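You operate a simulated robot arm through the tools that you are given. There is no shell and no other tool.

Carry out the task below with a simulated robot arm. There is one attempt and no reset: what you move stays moved.

JOB
Tension the belt, shut the guard and run the motor on LOW.
Fine: the tension gauge's needle in the green, guard down and mains on, all before the motor.
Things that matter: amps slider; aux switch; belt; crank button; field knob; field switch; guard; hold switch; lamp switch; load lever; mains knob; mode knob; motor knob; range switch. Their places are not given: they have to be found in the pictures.

It is judged by the outcome, as a careful person would: the job done as asked, and still so three seconds after it is handed in. It fails if anything else is knocked over, pushed out of place, dropped, spilled or broken.

ROBOT AND FRAMES
A 6-joint arm with a fingered hand, fixed in place. Base frame: the origin is on the floor under the middle of its stand, x ahead of it, y to its left, z up. Units: m, degrees, N and s.
With the tool pointing down near the work surface it reaches from about 0.28 to 0.8 m from the base axis. Its first joint turns from -166.0 to 166.0 degrees. Payload 4 kg.
Tool frame: the origin (TCP) lies between the finger pads and is the grasp point; the fingertips stand 0.026 m ahead of it; z points along the fingers, y is the line along which they close. The gripper opens to 0.132 m; its body begins 0.073 m behind the TCP. The gripper is a hand of 5 fingers: y runs from the thumb to the fingers, the wrist lies at [0, 0, -0.239] in the tool frame, and closing takes about 1.5 s.
Orientation is told as [roll, pitch, yaw] about the base's x, y, z axes, in that order, counted from this pose: with the fingers straight down and closing along the base's y, the tool's x points along the base's -x, its y along +y and its z along -z.

CONTROLS
- The arm moves only by the tool step_arm. Its argument "targets" is a list of rows, each an object of numbers (a shift or turn left out is 0, a gripper value left out holds the last): "dx", "dy", "dz": the shift along the tool's x, y, z in m; "wx", "wy", "wz": the turn, a rotation vector about the tool's x, y, z in degrees. In form: [{"dx": .., "dy": .., "dz": .., "wx": .., "wy": .., "wz": ..}, ...]. A call has 1 to 20 rows; each row shifts and turns the commanded pose from where the row before left it, along the tool's axes as they then stand. "hand" is the gripper command, from -1 (fully open) to 1 (shut), values between in proportion, set as the call begins (left out, the last holds). Rows are played at 5 a second. More than 0.05 m and 8.6 degrees between two rows, or a gripper value outside its range, and nothing of the call is played. A pose out of reach is approached as far as the arm can. The call stops where the force on the tool passes 50 N (or 10 N more than at its start, if that is more) or the arm is blocked; 0.2 s more then pass. The fingers move at their own pace (about 0.045 m/s each) and stop on an object; they squeeze with about 28 N. The grip force told is the motor's: it shows also when the fingers shut on nothing. Time passes only in rows, and 0.2 s behind the last, so rows that do not move let the fingers close. It gives the time, the measured TCP pose, the force on the tool (base axes), the opening and the grip force at its end, in the units of the frame above (readings bear some noise), with the torque about the TCP (base axes, N m) and any sound that the robot's microphone picked up, and new pictures: "views" is both (left out), scene, wrist or none.
- Cameras (640 x 400 px; columns grow to the right, rows downward): "scene" is fixed at [0.219, -0.4981, 1.5681]; the picture's right is [0.86, -0.51, 0.00], its down [-0.30, -0.51, -0.81] and it looks along [0.41, 0.70, -0.59] (base axes); focal length 302 px, centre (320, 200). "wrist" rides on the gripper at [0.084, 0.002, -0.097] in the tool frame; the picture's right is [-0.02, 1.00, 0.00], its down [-0.75, -0.02, -0.66] and it looks along [-0.66, -0.01, 0.75] (tool axes); focal length 270 px, centre (320, 200).
- move_fingers(finger1, finger2, finger3, finger4, thumb_bend): sets how far each is bent, from 0 (flat) to 1 (curled in); at 0.3 the hand is open as for a grip, at 0.7 the pads meet at the TCP. One left out holds its place. A second passes; each finger stops where it meets its share of the squeeze, and holds until it gets a number again. A gripper value or a shape takes the hand back. It gives what a move gives, with no picture; readings hold the bend of each and the force on the fingers (four entries, about 0 where the hand has none), thumb and palm.
- grasp_type(shape): the hand has 5 fingers and takes this shape, open, in about a second: jaw (thumb against the fingers, like two jaws); tri (thumb and two fingers); tip (a fingertip pinch); poke (one finger out to press); point (the index stretched); flat (the hand flat); cup (the hand cupped); fist (a fist). The gripper value then closes the fingers along that shape, each until it touches; the sizes above hold for jaw. It gives what a move gives, with no picture.
- measure_at(camera, pixels): there is no depth. For up to 12 entries [column, row, z] of the newest picture of that camera ("zoom" is the newest enlarged one), the place [x, y] in the base frame at which the ray of that pixel passes the height z, good to about 0.003 m. The clock stands still meanwhile.
- enlarge(camera, box): a new picture of the part [left, top, right, bottom] of that camera's present view, enlarged. The clock stands still meanwhile.
- finish_job(): hands the job in; it is judged then, once.

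Leave the gripper open and the arm clear of the work at the hand-in unless told otherwise.

The tools are called after ">>>" by a JSON object that holds its "api" and its "payload". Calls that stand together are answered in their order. step_arm: Moves the arm, as the interface text tells. Its arguments: {"type":"object","properties":{"targets":{"type":"array","items":{"type":"object","properties":{"dx":{"type":"number"},"dy":{"type":"number"},"dz":{"type":"number"},"wx":{"type":"number"},"wy":{"type":"number"},"wz":{"type":"number"}}}},"hand":{"type":"number"},"views":{"type":"string","enum":["both","scene","wrist","none"]}},"required":["targets"]} The other tools are called the same way: grasp_type (shape) gives the hand a shape; move_fingers (finger1, finger2, finger3, finger4, thumb_bend) moves the fingers one by one; measure_at (camera, pixels) gives the place at which the rays of pixels pass given heights; enlarge (camera, box) takes an enlarged picture of a part of a camera's view; finish_job () hands the job in.

At the start:

```text
time_s: 0.0
eef_pos: [0.3791, 0.0205, 1.3659]
tool_rot: [0.0, -0.1, 0.0]
wrist_force: [-0.2, -0.6, -0.5]
ft_torque: [0.0, -0.03, -0.02]
gripper_width: 0.1316
grip_force: 0.0
shape: jaw
bend: [0.3, 0.3, 0.3, 0.3, 0.3]
finger forces: [0.0, 0.0, 0.0, 0.0, 0.0, 0.0]
```

scene: 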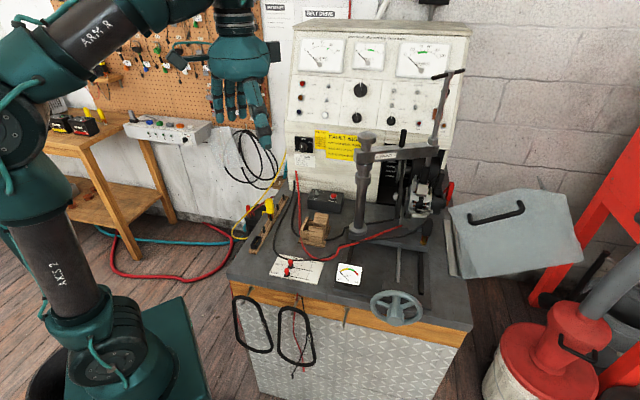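
wrist: 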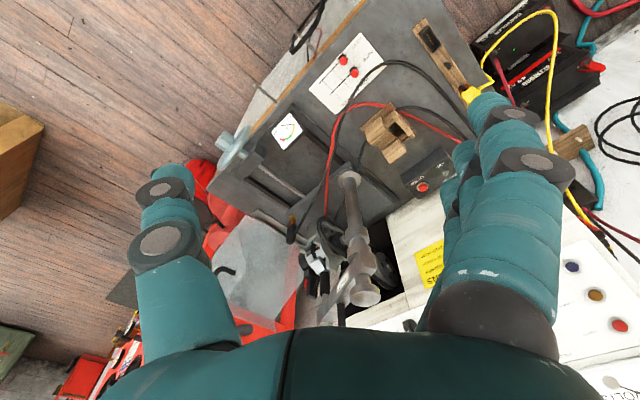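

I see a test bench with a panel of gauges and knobs, a small gauge at about (349,273), a hand wheel at (396,307), and a grey hood at (515,230) that may be the guard. I'll enlarge several parts to find the controls.

>>> {"api": "enlarge", "payload": {"camera": "scene", "box": [270, 10, 480, 141]}}

>>> {"api": "enlarge", "payload": {"camera": "scene", "box": [270, 120, 480, 251]}}

>>> {"api": "enlarge", "payload": {"camera": "scene", "box": [220, 210, 480, 372]}}

>>> {"api": "enlarge", "payload": {"camera": "scene", "box": [430, 130, 640, 261]}}

```text
3.05 times, centred on (375, 76) of scene
```

zoom: 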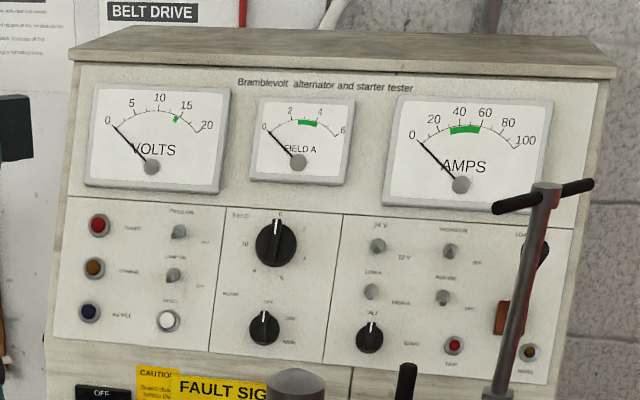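

```text
3.05 times, centred on (375, 186) of scene
```

zoom: 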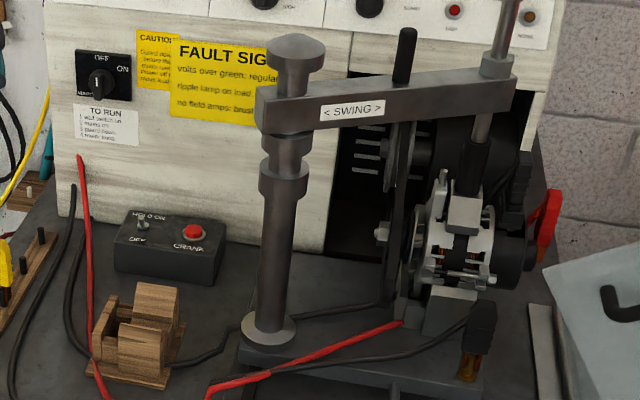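

```text
2.46 times, centred on (350, 291) of scene
```

zoom: 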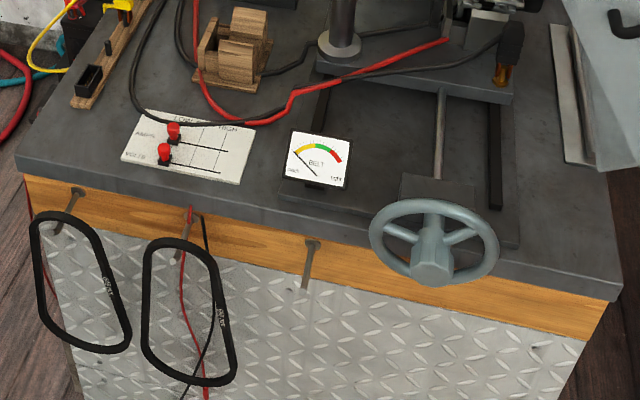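

```text
3.05 times, centred on (535, 196) of scene
```

zoom: 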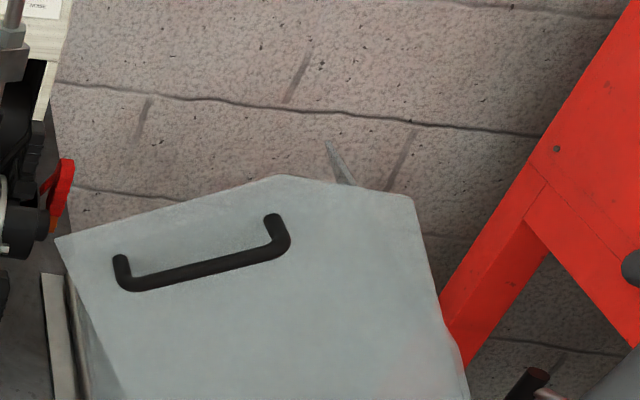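

I can see the "TO RUN" plate near (301,160), the motor knob near (357,118), and the BELT gauge at (349,273). I'll zoom closer to read the labels.

>>> {"api": "enlarge", "payload": {"camera": "scene", "box": [285, 125, 365, 175]}}

>>> {"api": "enlarge", "payload": {"camera": "scene", "box": [285, 70, 375, 126]}}

>>> {"api": "enlarge", "payload": {"camera": "scene", "box": [370, 75, 470, 137]}}

>>> {"api": "enlarge", "payload": {"camera": "scene", "box": [385, 140, 465, 190]}}

>>> {"api": "enlarge", "payload": {"camera": "scene", "box": [320, 250, 440, 325]}}

>>> {"api": "enlarge", "payload": {"camera": "scene", "box": [375, 175, 465, 231]}}

>>> {"api": "enlarge", "payload": {"camera": "scene", "box": [230, 0, 410, 30]}}

```text
8.00 times, centred on (325, 150) of scene
```

zoom: 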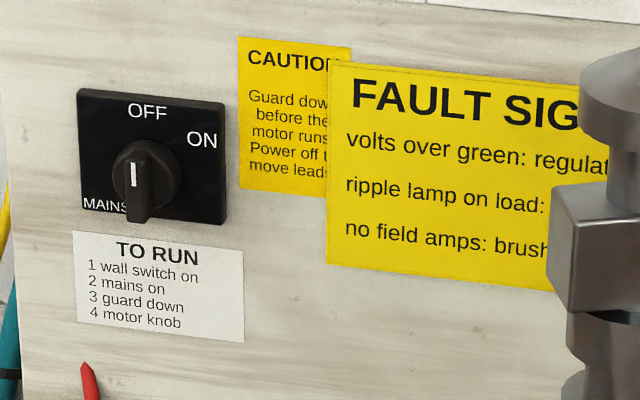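

```text
7.11 times, centred on (330, 98) of scene
```

zoom: 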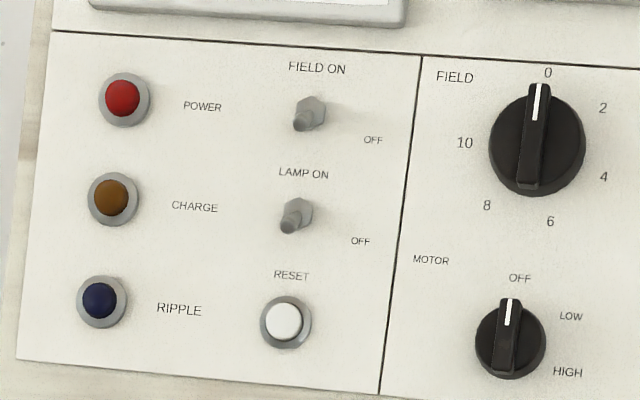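

```text
6.40 times, centred on (420, 106) of scene
```

zoom: 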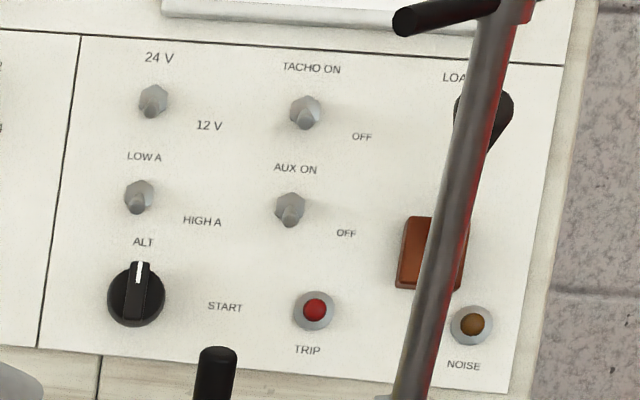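

```text
8.00 times, centred on (425, 165) of scene
```

zoom: 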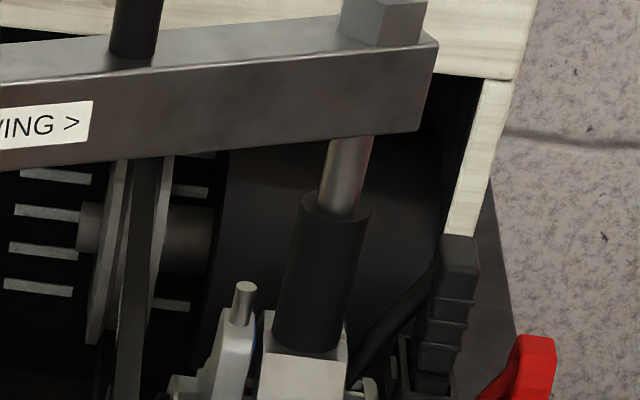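

```text
5.33 times, centred on (380, 288) of scene
```

zoom: 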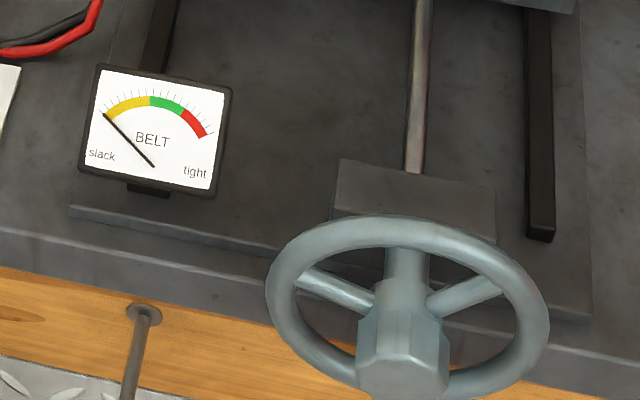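

```text
7.11 times, centred on (420, 203) of scene
```

zoom: 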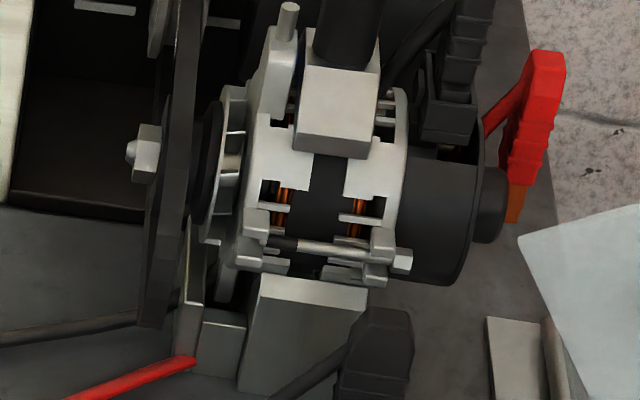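

```text
3.56 times, centred on (320, 15) of scene
```

zoom: 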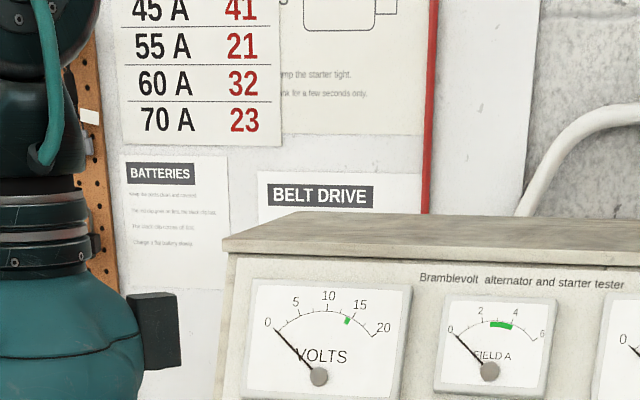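

The plate reads: wall switch, mains, guard down, motor knob. MOTOR has OFF / LOW / HIGH. The needle of the BELT gauge rests at slack. I need heights, so I'll intersect rays for the same points in both cameras: gauge at scene (349,273) and wrist (287,131), hand wheel at scene (397,308) and wrist (232,148).

>>> {"api": "measure_at", "payload": {"camera": "scene", "pixels": [[349, 273, 0.7], [349, 273, 0.8], [349, 273, 0.9], [397, 308, 0.7], [397, 308, 0.8], [397, 308, 0.9], [366, 133, 0.9], [366, 133, 1.0], [366, 133, 1.1], [366, 133, 1.2]]}}

>>> {"api": "measure_at", "payload": {"camera": "wrist", "pixels": [[287, 131, 0.7], [287, 131, 0.8], [287, 131, 0.9], [232, 148, 0.7], [232, 148, 0.8], [232, 148, 0.9], [348, 180, 0.9], [348, 180, 1.0], [348, 180, 1.1], [348, 180, 1.2]]}}

>>> {"api": "enlarge", "payload": {"camera": "wrist", "box": [190, 0, 510, 200]}}

>>> {"api": "enlarge", "payload": {"camera": "wrist", "box": [180, 150, 500, 350]}}

```text
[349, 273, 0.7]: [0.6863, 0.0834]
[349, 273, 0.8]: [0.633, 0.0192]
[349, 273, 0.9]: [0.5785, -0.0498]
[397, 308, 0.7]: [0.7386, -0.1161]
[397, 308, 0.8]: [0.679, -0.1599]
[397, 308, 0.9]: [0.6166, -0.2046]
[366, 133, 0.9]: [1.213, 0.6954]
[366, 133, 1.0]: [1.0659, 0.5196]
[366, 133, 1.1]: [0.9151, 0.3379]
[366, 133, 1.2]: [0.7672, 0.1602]
```

```text
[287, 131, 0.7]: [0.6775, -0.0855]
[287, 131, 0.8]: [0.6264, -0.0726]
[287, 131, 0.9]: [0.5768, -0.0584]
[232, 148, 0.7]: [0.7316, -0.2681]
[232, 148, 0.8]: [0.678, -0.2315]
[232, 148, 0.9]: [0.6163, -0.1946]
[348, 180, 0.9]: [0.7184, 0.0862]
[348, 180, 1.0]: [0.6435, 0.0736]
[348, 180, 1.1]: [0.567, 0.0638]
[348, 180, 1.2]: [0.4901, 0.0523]
```

```text
2.00 times, centred on (350, 100) of wrist
```

zoom: 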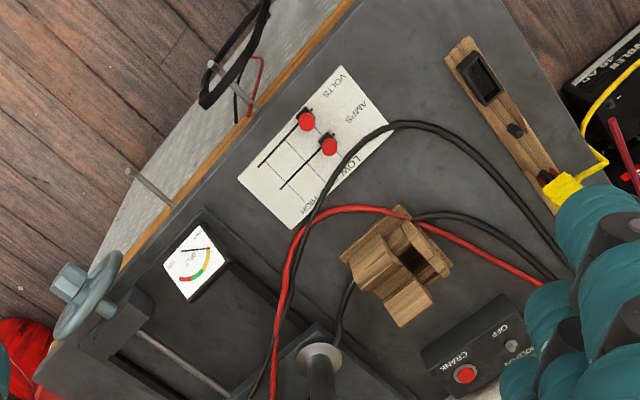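

```text
2.00 times, centred on (340, 250) of wrist
```

zoom: 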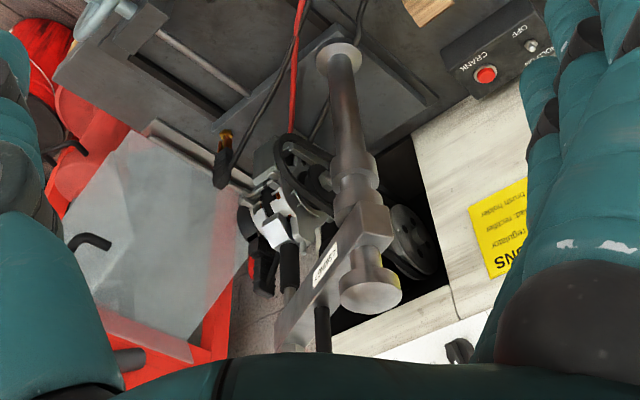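

The gauge is at about (0.577,-0.055,0.91) and the wheel hub near (0.616,-0.20,0.90). Next I measure the bench's edges and other features to get the bench's orientation.

>>> {"api": "measure_at", "payload": {"camera": "scene", "pixels": [[228, 275, 0.88], [472, 328, 0.88], [285, 165, 0.88], [357, 229, 0.89], [288, 265, 0.89], [288, 273, 0.89], [349, 273, 0.91], [332, 193, 0.93], [280, 215, 0.88], [420, 330, 0.87]]}}

>>> {"api": "measure_at", "payload": {"camera": "wrist", "pixels": [[341, 61, 0.89], [353, 72, 0.89], [422, 187, 0.93], [349, 179, 0.89], [240, 128, 0.88], [220, 128, 0.9], [237, 155, 0.9]]}}

>>> {"api": "enlarge", "payload": {"camera": "wrist", "box": [200, 100, 320, 175]}}

>>> {"api": "enlarge", "payload": {"camera": "wrist", "box": [270, 190, 410, 277]}}

```text
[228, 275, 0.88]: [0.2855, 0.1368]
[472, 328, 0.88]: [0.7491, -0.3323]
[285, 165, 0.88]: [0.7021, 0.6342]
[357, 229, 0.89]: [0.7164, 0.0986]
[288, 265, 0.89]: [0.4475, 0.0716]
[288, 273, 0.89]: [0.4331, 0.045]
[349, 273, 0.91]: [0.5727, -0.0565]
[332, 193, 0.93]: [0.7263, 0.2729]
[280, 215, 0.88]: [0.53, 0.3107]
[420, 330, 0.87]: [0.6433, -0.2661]
```

```text
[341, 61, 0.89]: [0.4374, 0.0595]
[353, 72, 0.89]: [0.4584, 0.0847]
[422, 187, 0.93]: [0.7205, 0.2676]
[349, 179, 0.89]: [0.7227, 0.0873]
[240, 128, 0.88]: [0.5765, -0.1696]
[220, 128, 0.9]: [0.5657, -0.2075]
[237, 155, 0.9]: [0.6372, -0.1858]
```

```text
5.33 times, centred on (260, 138) of wrist
```

zoom: 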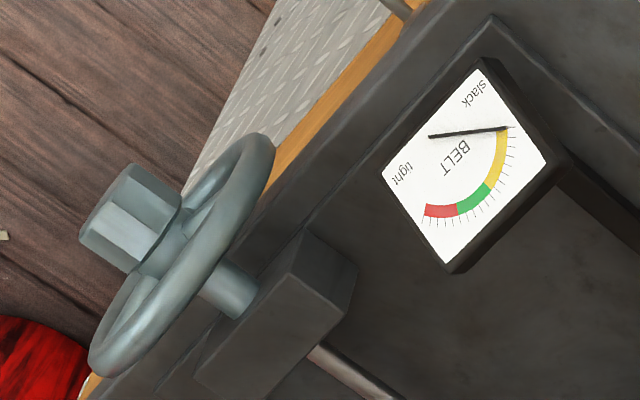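

```text
4.57 times, centred on (340, 234) of wrist
```

zoom: 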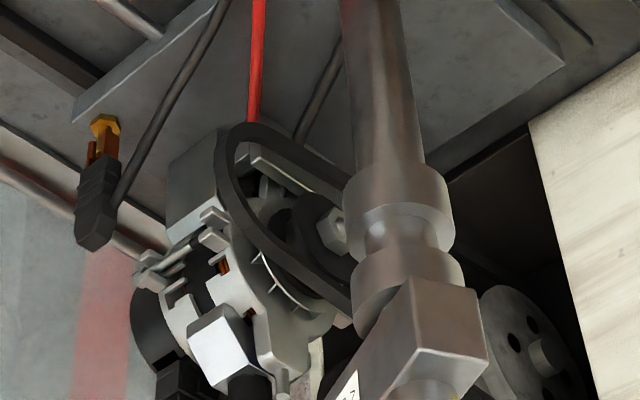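

The bench lies at about 45° to the base frame, and the wheel's axis runs along (0.71,0.70,0). Next I'll locate the guard's handle (scene (470,216)–(520,203), wrist about (222,270)), the mains knob and the motor knob.

>>> {"api": "measure_at", "payload": {"camera": "scene", "pixels": [[469, 216, 0.9], [469, 216, 1.0], [469, 216, 1.1], [520, 203, 0.9], [520, 203, 1.0], [520, 203, 1.1], [447, 225, 0.88], [452, 275, 0.88], [398.8, 246.3, 0.9], [397.6, 282, 0.9], [395.4, 319, 0.9], [396.3, 308.3, 0.9]]}}

>>> {"api": "measure_at", "payload": {"camera": "wrist", "pixels": [[214, 268, 0.9], [214, 268, 1.0], [214, 268, 1.1], [233, 272, 0.9], [233, 272, 1.0], [233, 272, 1.1], [234.1, 148.3, 0.9], [224.4, 141.4, 0.9], [260, 220, 0.88], [300, 242, 0.88]]}}

>>> {"api": "enlarge", "payload": {"camera": "wrist", "box": [190, 200, 350, 300]}}

>>> {"api": "enlarge", "payload": {"camera": "scene", "box": [430, 160, 590, 260]}}

```text
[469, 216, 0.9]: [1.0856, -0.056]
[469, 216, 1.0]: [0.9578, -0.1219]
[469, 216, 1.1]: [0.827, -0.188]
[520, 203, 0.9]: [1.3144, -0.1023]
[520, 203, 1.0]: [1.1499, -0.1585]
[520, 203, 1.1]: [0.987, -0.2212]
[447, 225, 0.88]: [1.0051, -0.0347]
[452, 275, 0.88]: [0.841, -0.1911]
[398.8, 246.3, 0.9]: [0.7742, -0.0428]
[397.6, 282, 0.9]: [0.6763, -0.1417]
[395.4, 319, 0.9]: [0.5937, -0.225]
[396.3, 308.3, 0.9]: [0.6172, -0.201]
```

```text
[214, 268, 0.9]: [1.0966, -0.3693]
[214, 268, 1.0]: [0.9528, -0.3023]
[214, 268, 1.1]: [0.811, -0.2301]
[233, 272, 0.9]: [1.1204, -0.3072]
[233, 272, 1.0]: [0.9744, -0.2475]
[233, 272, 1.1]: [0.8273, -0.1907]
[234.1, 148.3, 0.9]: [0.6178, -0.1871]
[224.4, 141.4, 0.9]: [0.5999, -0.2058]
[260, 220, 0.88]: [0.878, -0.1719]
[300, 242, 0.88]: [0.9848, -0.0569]
```

```text
4.00 times, centred on (270, 250) of wrist
```

zoom: 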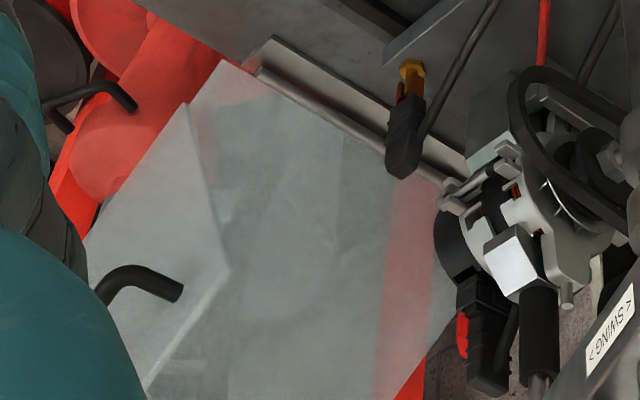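

```text
4.00 times, centred on (510, 210) of scene
```

zoom: 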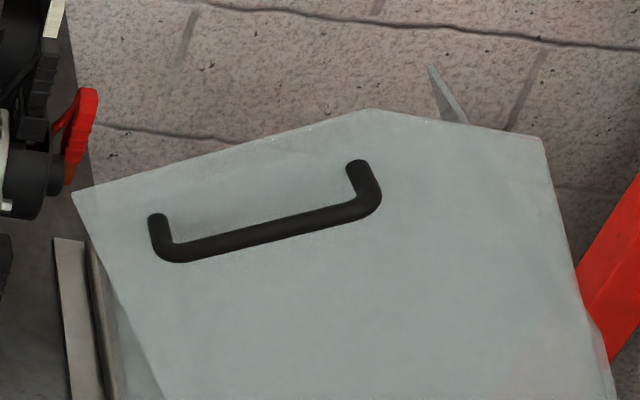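

Near the guard's handle the two cameras' rays agree at about (0.827,-0.19,1.10), and the hinge runs along the bench's right edge. The hand wheel's axis passes (0.617,-0.20,0.90). I want a better look at the guard and the wheel. I'll move the hand right and forward in free space, to about (0.50,-0.25,1.30), then turn it.

>>> {"api": "step_arm", "payload": {"targets": [{"dx": -0.015, "dy": -0.034, "dz": 0.008}, {"dx": -0.015, "dy": -0.034, "dz": 0.008}, {"dx": -0.015, "dy": -0.034, "dz": 0.008}, {"dx": -0.015, "dy": -0.034, "dz": 0.008}, {"dx": -0.015, "dy": -0.034, "dz": 0.008}, {"dx": -0.015, "dy": -0.034, "dz": 0.008}, {"dx": -0.015, "dy": -0.034, "dz": 0.008}, {"dx": -0.015, "dy": -0.034, "dz": 0.008}], "views": "both"}}

```text
time_s: 1.8
eef_pos: [0.4971, -0.2497, 1.3041]
tool_rot: [0.0, -0.1, 0.0]
wrist_force: [-0.7, 0.1, 1.2]
ft_torque: [0.0, -0.06, 0.0]
gripper_width: 0.1318
grip_force: 0.0
shape: jaw
bend: [0.3, 0.3, 0.3, 0.3, 0.3]
finger forces: [0.0, 0.1, 0.0, 0.1, 0.0, 0.1]
```

scene: 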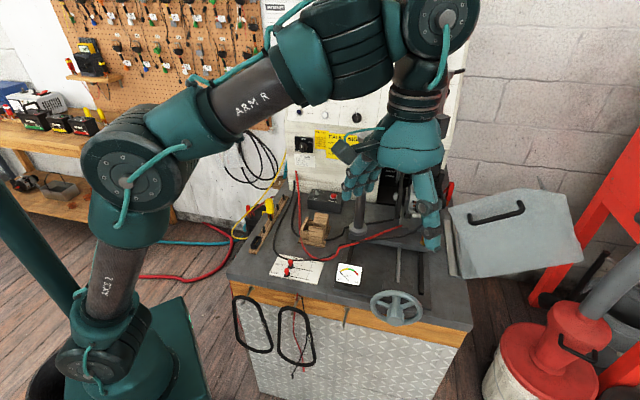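
wrist: 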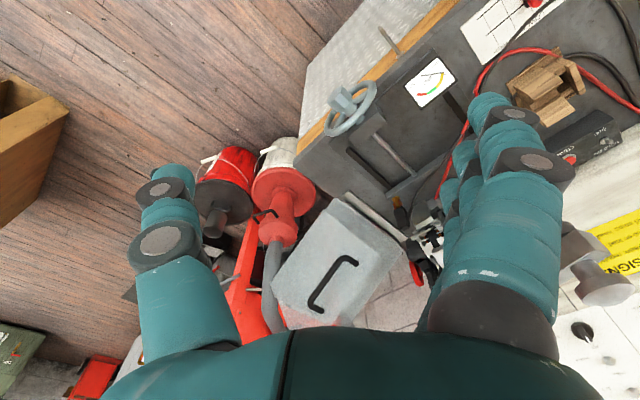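

The move went cleanly. Now I turn the hand about its own axis by +136°, so the camera will end up above the hand once it points forward along the wheel's axis.

>>> {"api": "step_arm", "payload": {"targets": [{"wz": 8}, {"wz": 8}, {"wz": 8}, {"wz": 8}, {"wz": 8}, {"wz": 8}, {"wz": 8}, {"wz": 8}, {"wz": 8}, {"wz": 8}, {"wz": 8}, {"wz": 8}, {"wz": 8}, {"wz": 8}, {"wz": 8}, {"wz": 8}, {"wz": 7}], "views": "both"}}

```text
time_s: 5.4
eef_pos: [0.4968, -0.2517, 1.3009]
tool_rot: [0.0, -0.1, -135.2]
wrist_force: [-0.7, -0.6, -1.0]
ft_torque: [-0.03, -0.01, 0.01]
gripper_width: 0.1322
grip_force: 0.1
shape: jaw
bend: [0.3, 0.3, 0.3, 0.3, 0.3]
finger forces: [0.0, 0.0, 0.0, 0.1, 0.1, 0.0]
```

scene: 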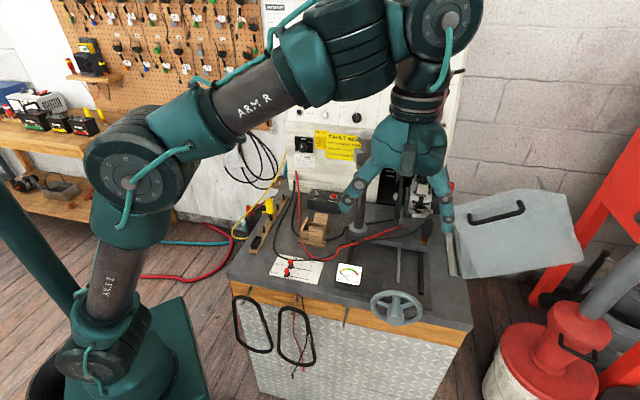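
wrist: 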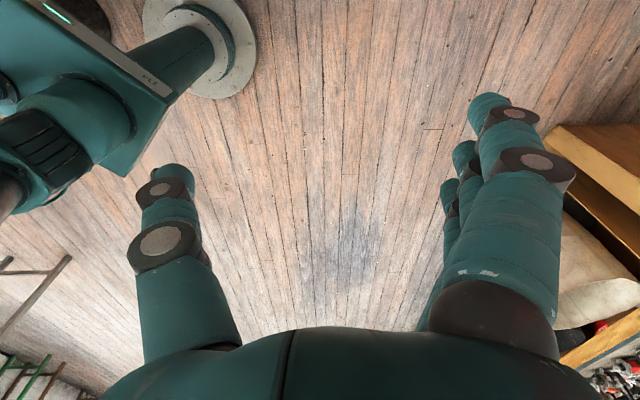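

The hand is turned by 135°, with tool x along the bench depth direction. Next I pitch it up by 90° about tool y, so the fingers point at the bench horizontally.

>>> {"api": "step_arm", "payload": {"targets": [{"wy": 8}, {"wy": 8}, {"wy": 8}, {"wy": 8}, {"wy": 8}, {"wy": 8}], "views": "both"}}

```text
time_s: 6.8
eef_pos: [0.4984, -0.2304, 1.2849]
tool_rot: [1.6, 26.4, -135.0]
wrist_force: [-0.2, 0.2, -0.4]
ft_torque: [0.0, 0.02, 0.02]
gripper_width: 0.1318
grip_force: 0.1
shape: jaw
bend: [0.3, 0.3, 0.3, 0.3, 0.3]
finger forces: [0.1, 0.1, 0.0, 0.0, 0.1, 0.1]
out of reach, approached as far as the arm can: row 3, 4, 5, 6
```

scene: 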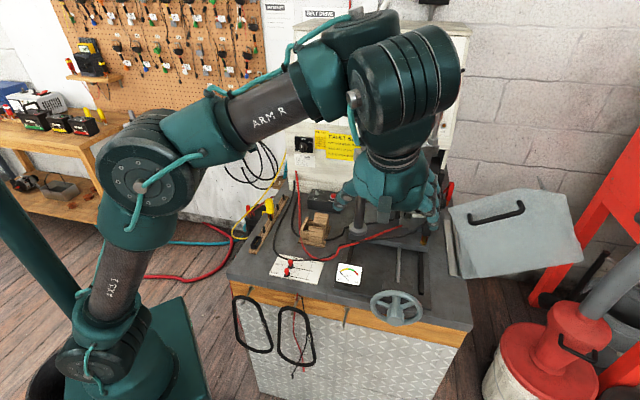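
wrist: 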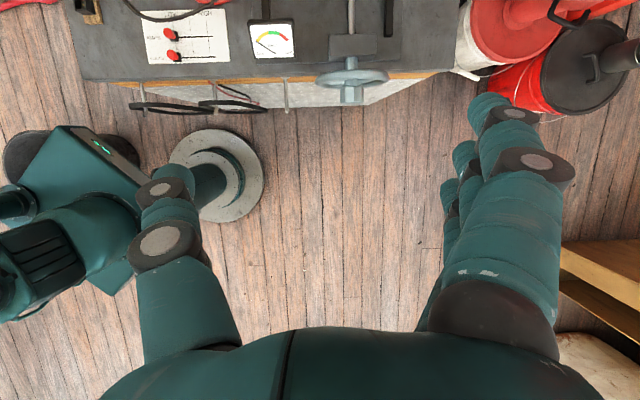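

The tilt stopped at about 26° because of a joint limit. I'll undo it to see how the commanded pose behaves, then try the hand the other way round, with the camera below.

>>> {"api": "step_arm", "payload": {"targets": [{"wy": -8}, {"wy": -8}, {"wy": -8}, {"wy": -2}], "views": "none"}}

```text
time_s: 7.8
eef_pos: [0.4975, -0.2304, 1.2855]
tool_rot: [1.4, 0.6, -135.8]
wrist_force: [0.1, 0.1, 0.2]
ft_torque: [0.0, 0.0, -0.01]
gripper_width: 0.1321
grip_force: 0.1
shape: jaw
bend: [0.3, 0.3, 0.3, 0.3, 0.3]
finger forces: [0.0, 0.1, 0.1, 0.0, 0.1, 0.1]
```

The commanded pose follows what the arm really reached. I'll turn the hand back (−170°) to yaw of about +34° and try tilting from that side.

>>> {"api": "step_arm", "payload": {"targets": [{"wz": -8.5}, {"wz": -8.5}, {"wz": -8.5}, {"wz": -8.5}, {"wz": -8.5}, {"wz": -8.5}, {"wz": -8.5}, {"wz": -8.5}, {"wz": -8.5}, {"wz": -8.5}, {"wz": -8.5}, {"wz": -8.5}, {"wz": -8.5}, {"wz": -8.5}, {"wz": -8.5}, {"wz": -8.5}, {"wz": -8.5}, {"wz": -8.5}, {"wz": -8.5}, {"wz": -8.5}], "views": "none"}}

>>> {"api": "step_arm", "payload": {"targets": [{"wz": -8.5}, {"wz": -2.7}, {"wy": -8}, {"wy": -8}, {"wy": -8}, {"wy": -8}, {"wy": -8}, {"wy": -8}], "views": "both"}}

```text
time_s: 12.0
eef_pos: [0.498, -0.2313, 1.2853]
tool_rot: [-1.2, -0.8, 34.4]
wrist_force: [0.4, 0.2, 0.2]
ft_torque: [0.02, 0.02, 0.0]
gripper_width: 0.132
grip_force: 0.0
shape: jaw
bend: [0.3, 0.3, 0.3, 0.3, 0.3]
finger forces: [0.0, 0.0, 0.0, 0.0, 0.1, 0.0]
```

```text
time_s: 13.8
eef_pos: [0.5023, -0.2288, 1.291]
tool_rot: [-1.5, -3.5, 45.3]
wrist_force: [-0.8, -0.4, 0.1]
ft_torque: [0.0, 0.03, -0.03]
gripper_width: 0.1321
grip_force: 0.1
shape: jaw
bend: [0.3, 0.3, 0.3, 0.3, 0.3]
finger forces: [0.0, 0.0, 0.0, 0.0, 0.1, 0.0]
out of reach, approached as far as the arm can: row 3, 4, 5, 6, 7, 8
```

scene: 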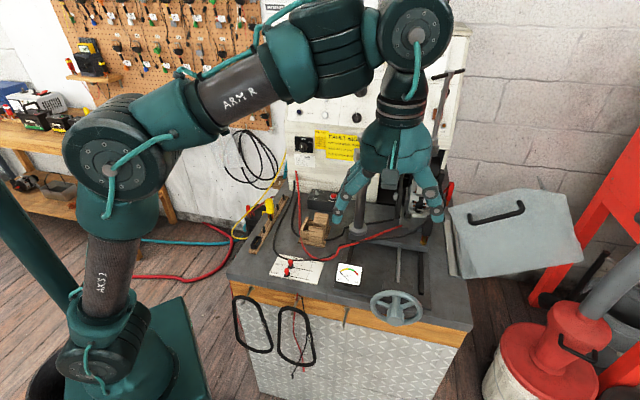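
wrist: 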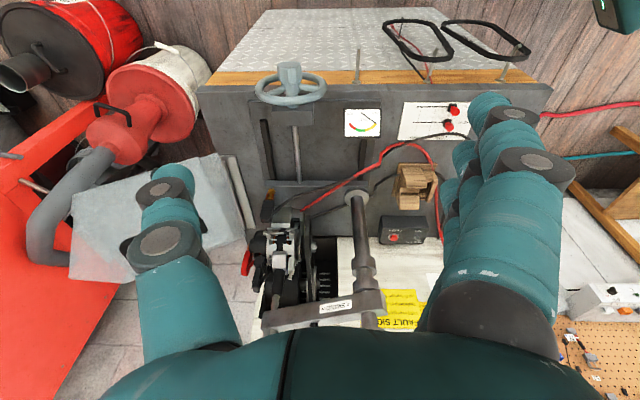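

At this height the forearm points upward and seems to limit the tilt. The space in front of the bench is free, so I'll go down by 0.2 m with a slight move back, and try the tilt again there.

>>> {"api": "step_arm", "payload": {"targets": [{"dx": 0.005, "dz": 0.04}, {"dx": 0.005, "dz": 0.04}, {"dx": 0.005, "dz": 0.04}, {"dx": 0.005, "dz": 0.04}, {"dx": 0.005, "dz": 0.04}, {"wy": -8}, {"wy": -8}, {"wy": -8}, {"wy": -8}], "views": "both"}}

```text
time_s: 15.8
eef_pos: [0.515, -0.2374, 1.1892]
tool_rot: [-1.7, -35.6, 46.2]
wrist_force: [0.2, -0.8, 0.6]
ft_torque: [0.01, -0.05, -0.01]
gripper_width: 0.1321
grip_force: 0.1
shape: jaw
bend: [0.3, 0.3, 0.3, 0.3, 0.3]
finger forces: [0.1, 0.1, 0.1, 0.0, 0.0, 0.0]
out of reach, approached as far as the arm can: row 1, 2, 3, 4, 6
```

scene: 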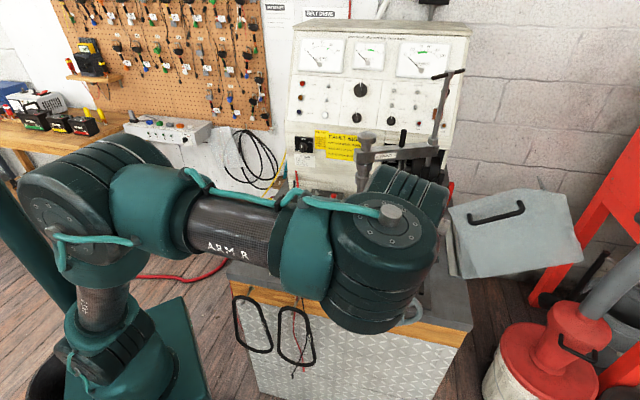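
wrist: 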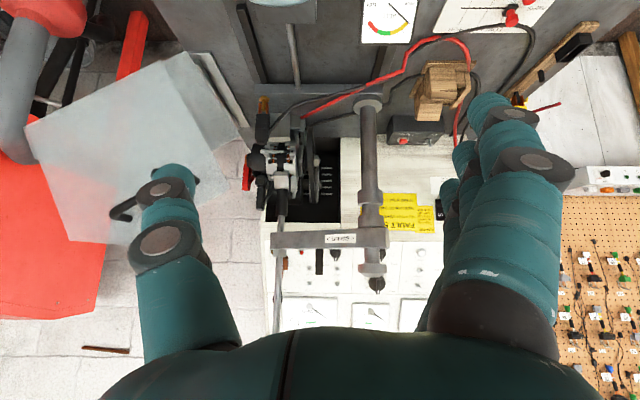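

Lower down the arm changed its configuration and the tilt now works: 35.6° reached. I'll continue tilting until the fingers are horizontal.

>>> {"api": "step_arm", "payload": {"targets": [{"wy": -8}, {"wy": -8}, {"wy": -8}, {"wy": -8}, {"wy": -8}, {"wy": -8}, {"wy": -6}], "views": "both"}}

```text
time_s: 17.4
eef_pos: [0.5869, -0.1312, 1.1227]
tool_rot: [-15.5, -82.9, 57.7]
wrist_force: [-0.4, -0.2, -0.2]
ft_torque: [-0.01, -0.02, 0.01]
gripper_width: 0.1318
grip_force: 0.1
shape: jaw
bend: [0.3, 0.3, 0.3, 0.3, 0.3]
finger forces: [0.0, 0.0, 0.0, 0.0, 0.0, 0.1]
out of reach, approached as far as the arm can: row 2, 3, 4, 5, 6, 7
```

scene: 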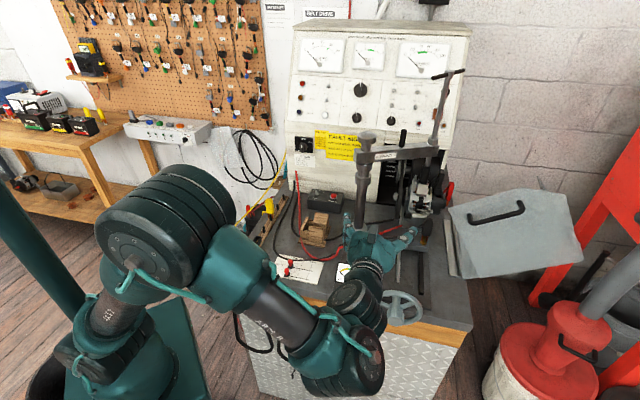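
wrist: 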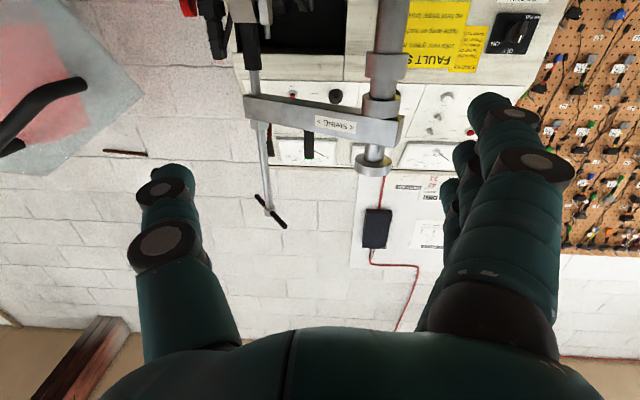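

The hand is now nearly horizontal, pointing along (0.74,0.67,-0.12), with the camera under it. I also notice a black switch box with a red cable on the wall, at wrist (377,230). I'll back off from the bench and roll the hand 170° so the camera sits above the hand and can see the wheel.

>>> {"api": "step_arm", "payload": {"targets": [{"dz": -0.04}, {"dz": -0.04}, {"dz": -0.03}, {"wz": 8.5}, {"wz": 8.5}, {"wz": 8.5}, {"wz": 8.5}, {"wz": 8.5}, {"wz": 8.5}], "views": "both"}}

```text
time_s: 19.4
eef_pos: [0.5691, -0.1286, 1.1124]
tool_rot: [80.3, -40.5, -42.0]
wrist_force: [-0.5, 0.2, -0.1]
ft_torque: [-0.03, 0.01, 0.01]
gripper_width: 0.1319
grip_force: 0.1
shape: jaw
bend: [0.3, 0.3, 0.3, 0.3, 0.3]
finger forces: [0.0, 0.0, 0.1, 0.0, 0.0, 0.0]
out of reach, approached as far as the arm can: row 1, 2, 3, 4, 5
```

scene: 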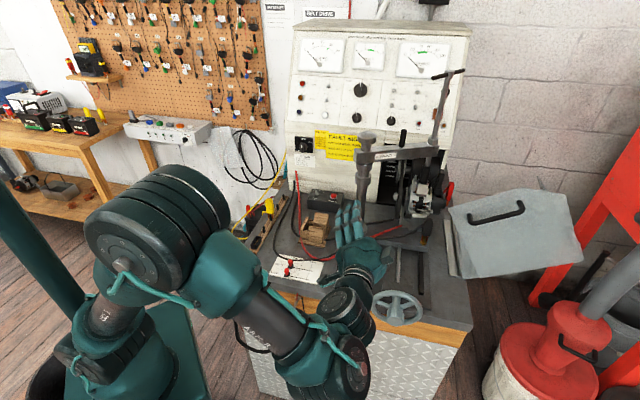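
wrist: 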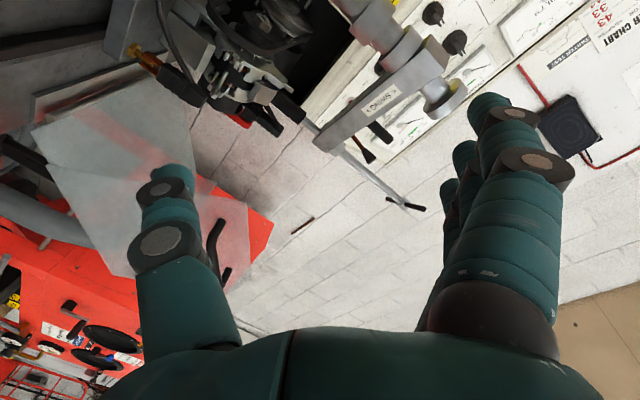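

Backing straight up is out of reach because the arm is folded, but rolling works and the tool axis stays on (0.74,0.66,-0.13). The wheel lies further to the right, so I'll shift 0.09 m to the right along the bench front and keep rolling so the camera comes up.

>>> {"api": "step_arm", "payload": {"targets": [{"dx": -0.0228, "dy": -0.0194, "dz": 0.0016}, {"dx": -0.0228, "dy": -0.0194, "dz": 0.0016}, {"dx": -0.0228, "dy": -0.0194, "dz": 0.0016}, {"wz": 8.5}, {"wz": 8.5}, {"wz": 8.5}, {"wz": 8.5}, {"wz": 8.5}, {"wz": 8.5}, {"wz": 8.5}, {"wz": 8.5}], "views": "both"}}

```text
time_s: 21.8
eef_pos: [0.6381, -0.1867, 1.1089]
tool_rot: [81.9, 26.9, -52.0]
wrist_force: [0.5, 0.2, 0.5]
ft_torque: [-0.01, 0.01, -0.02]
gripper_width: 0.1318
grip_force: 0.1
shape: jaw
bend: [0.3, 0.3, 0.3, 0.3, 0.3]
finger forces: [0.0, 0.1, 0.0, 0.1, 0.1, 0.0]
out of reach, approached as far as the arm can: row 2, 3
```

scene: 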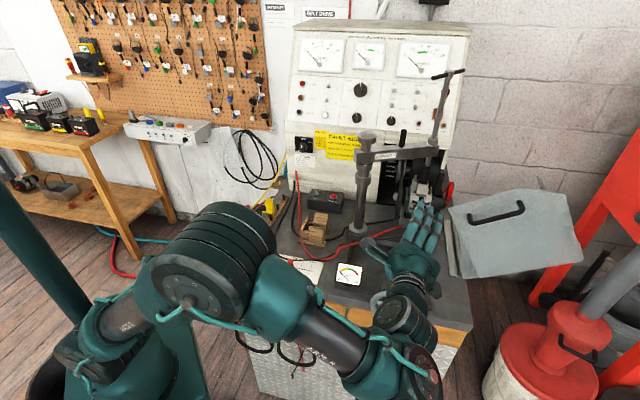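
wrist: 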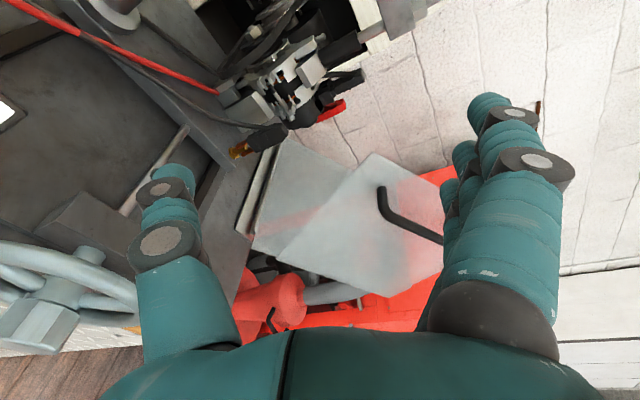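

Rolling continues fine; the wheel now shows at the left of the wrist picture. I'll roll 63° more to bring the camera straight above the hand.

>>> {"api": "step_arm", "payload": {"targets": [{"wz": 8.5}, {"wz": 8.5}, {"wz": 8.5}, {"wz": 8.5}, {"wz": 8.5}, {"wz": 8.5}, {"wz": 8.5}, {"wz": 3}], "views": "both"}}

```text
time_s: 23.6
eef_pos: [0.6394, -0.1866, 1.1106]
tool_rot: [2.4, 82.7, -135.9]
wrist_force: [-0.6, -0.1, 0.2]
ft_torque: [0.03, 0.0, 0.01]
gripper_width: 0.1319
grip_force: 0.2
shape: jaw
bend: [0.3, 0.3, 0.3, 0.3, 0.3]
finger forces: [0.1, 0.1, 0.0, 0.1, 0.0, 0.0]
```

scene: 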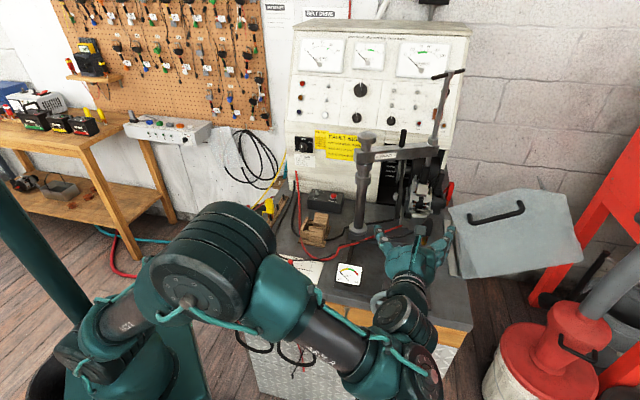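
wrist: 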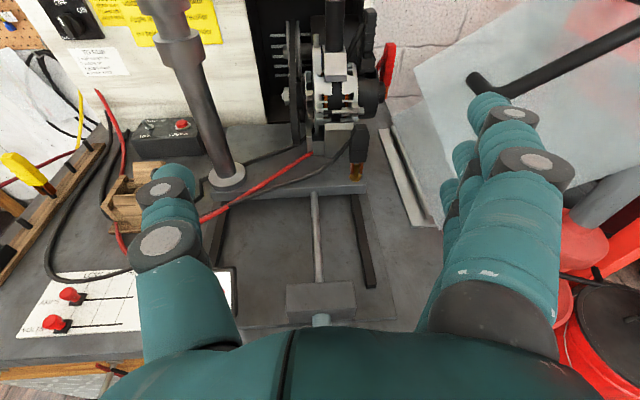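

Now the camera is on top and the slide's screw rod is central in the wrist view. I'll level the hand (7° pitch, 3.6° heading) and back off 0.17 m from the bench, so I can go down in front of the wheel.

>>> {"api": "step_arm", "payload": {"targets": [{"dz": -0.035, "wy": 3.6, "wx": 1.8}, {"dz": -0.035, "wy": 3.6, "wx": 1.8}, {"dz": -0.035}, {"dz": -0.035}, {"dz": -0.03}], "views": "both"}}

```text
time_s: 24.8
eef_pos: [0.6075, -0.1978, 1.1093]
tool_rot: [4.5, 81.3, -135.2]
wrist_force: [-0.7, 0.8, -0.2]
ft_torque: [-0.01, 0.01, -0.03]
gripper_width: 0.132
grip_force: 0.1
shape: jaw
bend: [0.3, 0.3, 0.3, 0.3, 0.3]
finger forces: [0.1, 0.0, 0.0, 0.0, 0.0, 0.0]
out of reach, approached as far as the arm can: row 1, 2, 3, 4, 5
```

scene: 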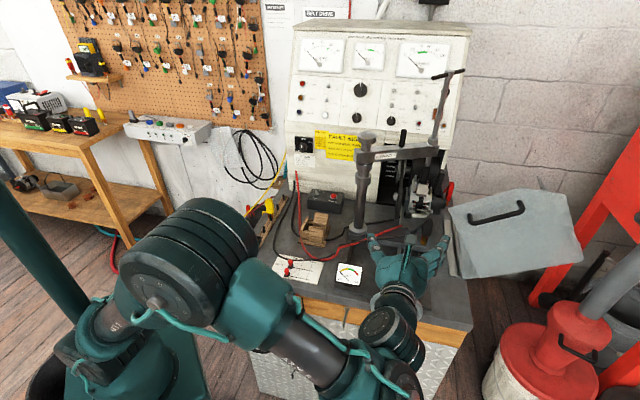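
wrist: 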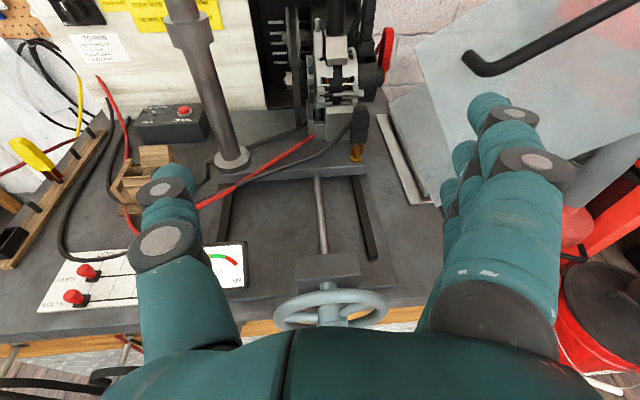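

Backing off stops again. The wrist joint limits how far the hand can turn sideways to the arm. I'll turn the heading 20° toward the arm's own direction and see if the hand can then retreat in front of the wheel.

>>> {"api": "step_arm", "payload": {"targets": [{"wx": -8}, {"wx": -8}, {"wx": -4}, {"dz": -0.04}, {"dz": -0.04}, {"dz": -0.04}], "views": "both"}}

```text
time_s: 26.2
eef_pos: [0.4956, -0.2436, 1.1221]
tool_rot: [23.4, 82.7, -134.8]
wrist_force: [-0.3, -0.8, 1.2]
ft_torque: [-0.02, -0.01, 0.0]
gripper_width: 0.1318
grip_force: 0.2
shape: jaw
bend: [0.3, 0.3, 0.3, 0.3, 0.3]
finger forces: [0.0, 0.0, 0.0, 0.1, 0.0, 0.0]
```

scene: 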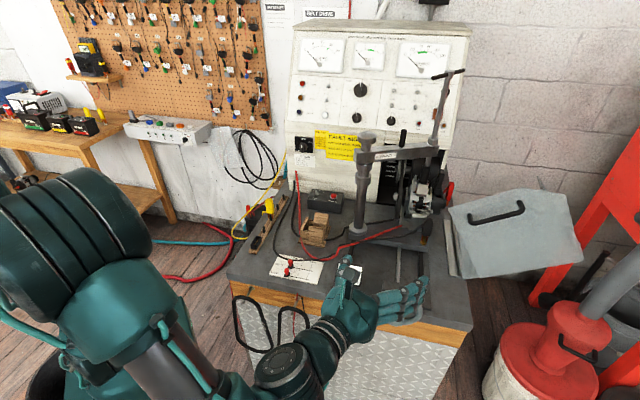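
wrist: 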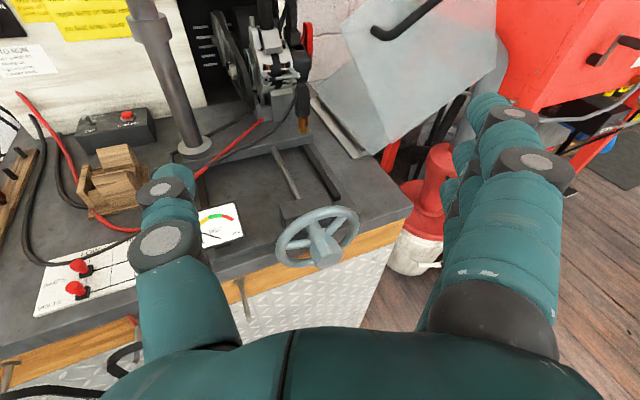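

This works: the hand is at (0.496,-0.244,1.122) with heading about 22°, and the wheel with its hub is clear at wrist (318,240). I'll enlarge to pin down the wheel and the gauge.

>>> {"api": "enlarge", "payload": {"camera": "wrist", "box": [190, 190, 370, 302]}}

>>> {"api": "measure_at", "payload": {"camera": "wrist", "pixels": [[318, 238, 0.86], [318, 238, 0.88], [318, 238, 0.9], [326, 253, 0.86], [326, 253, 0.88], [326, 253, 0.9]]}}

>>> {"api": "enlarge", "payload": {"camera": "scene", "box": [330, 230, 470, 317]}}

```text
3.56 times, centred on (280, 246) of wrist
```

zoom: 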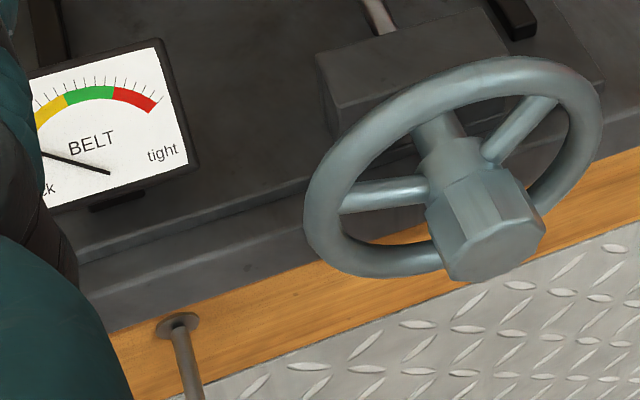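

```text
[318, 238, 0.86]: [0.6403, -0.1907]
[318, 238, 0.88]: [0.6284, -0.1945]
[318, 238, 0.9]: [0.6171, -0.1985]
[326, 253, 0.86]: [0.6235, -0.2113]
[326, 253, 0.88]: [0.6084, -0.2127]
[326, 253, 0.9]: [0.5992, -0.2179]
```

```text
4.57 times, centred on (400, 274) of scene
```

zoom: 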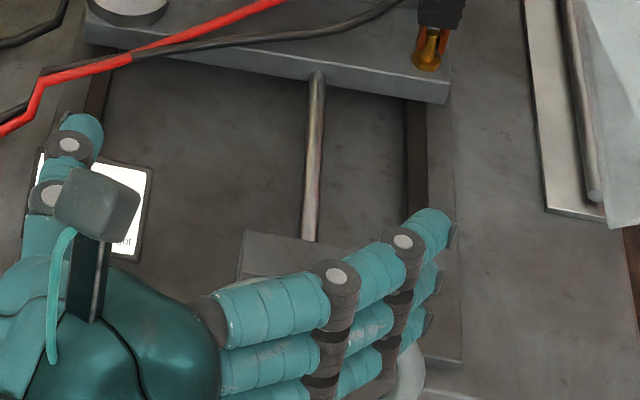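

The wheel centre comes out at (0.626,-0.195,0.885) from both cameras, with an octagonal hub of about 43 mm in front of it. I'll measure the hub face at that height and then go down in front of the wheel, turning the heading a little.

>>> {"api": "measure_at", "payload": {"camera": "wrist", "pixels": [[331.4, 254.4, 0.885], [329, 252, 0.885], [317, 237, 0.885], [310, 228, 0.885]]}}

>>> {"api": "step_arm", "payload": {"targets": [{"wy": 6.7, "dz": -0.02}, {"dx": -0.04}, {"dx": -0.04}, {"dx": -0.04}, {"dx": -0.04}, {"dx": -0.04}, {"dx": -0.03}], "views": "both"}}

```text
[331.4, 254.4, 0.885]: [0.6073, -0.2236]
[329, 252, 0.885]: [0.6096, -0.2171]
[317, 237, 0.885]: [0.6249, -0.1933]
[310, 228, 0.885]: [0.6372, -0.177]
```

```text
time_s: 27.8
eef_pos: [0.5031, -0.2671, 0.9023]
tool_rot: [24.4, 83.0, -134.1]
wrist_force: [-0.1, -0.3, 0.2]
ft_torque: [0.0, 0.03, 0.03]
gripper_width: 0.1318
grip_force: 0.0
shape: jaw
bend: [0.3, 0.3, 0.3, 0.3, 0.3]
finger forces: [0.0, 0.0, 0.0, 0.0, 0.1, 0.0]
out of reach, approached as far as the arm can: row 1, 3, 4, 5, 6, 7
```

scene: 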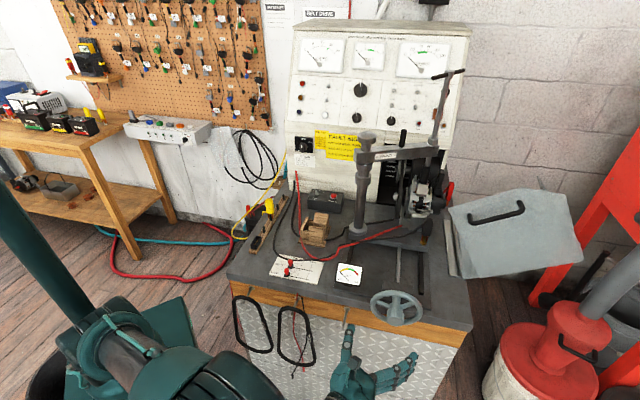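
wrist: 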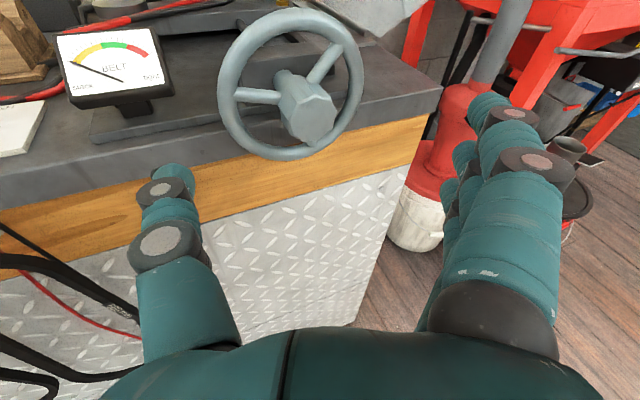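

The view is good: wheel at (290,85), hub face at (308,110), gauge at (115,65) with the needle at slack. Hub face is about 0.03 m in front of the wheel plane. I'll test how far the heading can turn toward the wheel's axis (45°) at this place.

>>> {"api": "step_arm", "payload": {"targets": [{"wx": 6}, {"wx": 6}, {"wx": 6}], "views": "none"}}

>>> {"api": "grasp_type", "payload": {"shape": "tri"}}

>>> {"api": "step_arm", "payload": {"targets": [{"dz": 0.0}], "views": "both"}}

```text
time_s: 28.6
eef_pos: [0.4982, -0.2414, 0.8899]
tool_rot: [11.0, 82.2, -130.5]
wrist_force: [-0.1, 0.6, -0.1]
ft_torque: [-0.02, -0.02, 0.0]
gripper_width: 0.1321
grip_force: 0.1
shape: jaw
bend: [0.3, 0.3, 0.3, 0.3, 0.3]
finger forces: [0.0, 0.0, 0.1, 0.0, 0.0, 0.1]
out of reach, approached as far as the arm can: row 2, 3
```

```text
time_s: 29.5
eef_pos: [0.4992, -0.2414, 0.8911]
tool_rot: [11.0, 82.2, -130.4]
wrist_force: [0.1, 0.4, 0.7]
ft_torque: [0.01, 0.01, 0.05]
gripper_width: 0.1317
grip_force: 0.1
shape: tri
bend: [0.0, 0.3, 0.3, 0.0, 0.3]
finger forces: [0.0, 0.0, 0.1, 0.1, 0.0, 0.0]
```

```text
time_s: 29.9
eef_pos: [0.4988, -0.2419, 0.8912]
tool_rot: [11.0, 82.2, -130.4]
wrist_force: [0.4, -0.5, 0.1]
ft_torque: [-0.02, -0.01, 0.0]
gripper_width: 0.1318
grip_force: 0.0
shape: tri
bend: [0.0, 0.3, 0.3, 0.0, 0.3]
finger forces: [0.0, 0.1, 0.1, 0.0, 0.0, 0.0]
```

scene: 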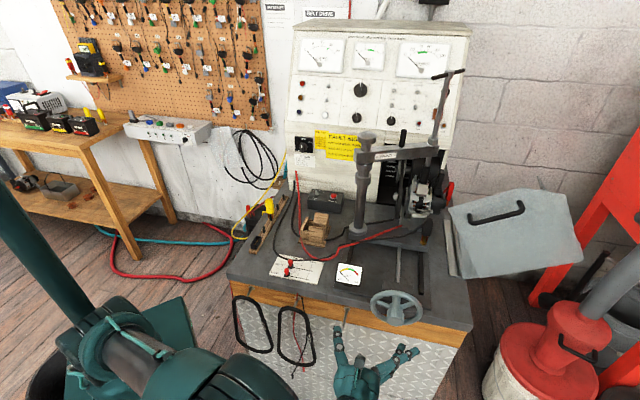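
wrist: 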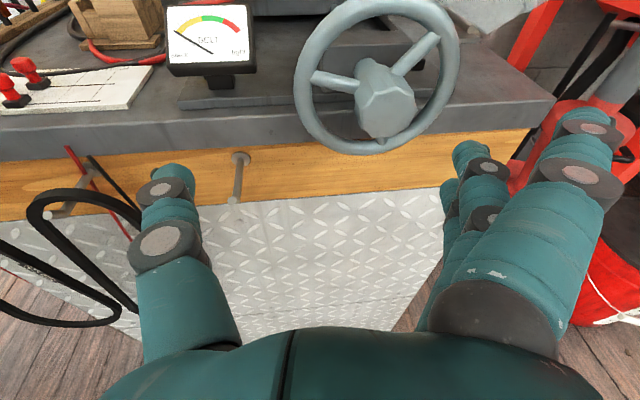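

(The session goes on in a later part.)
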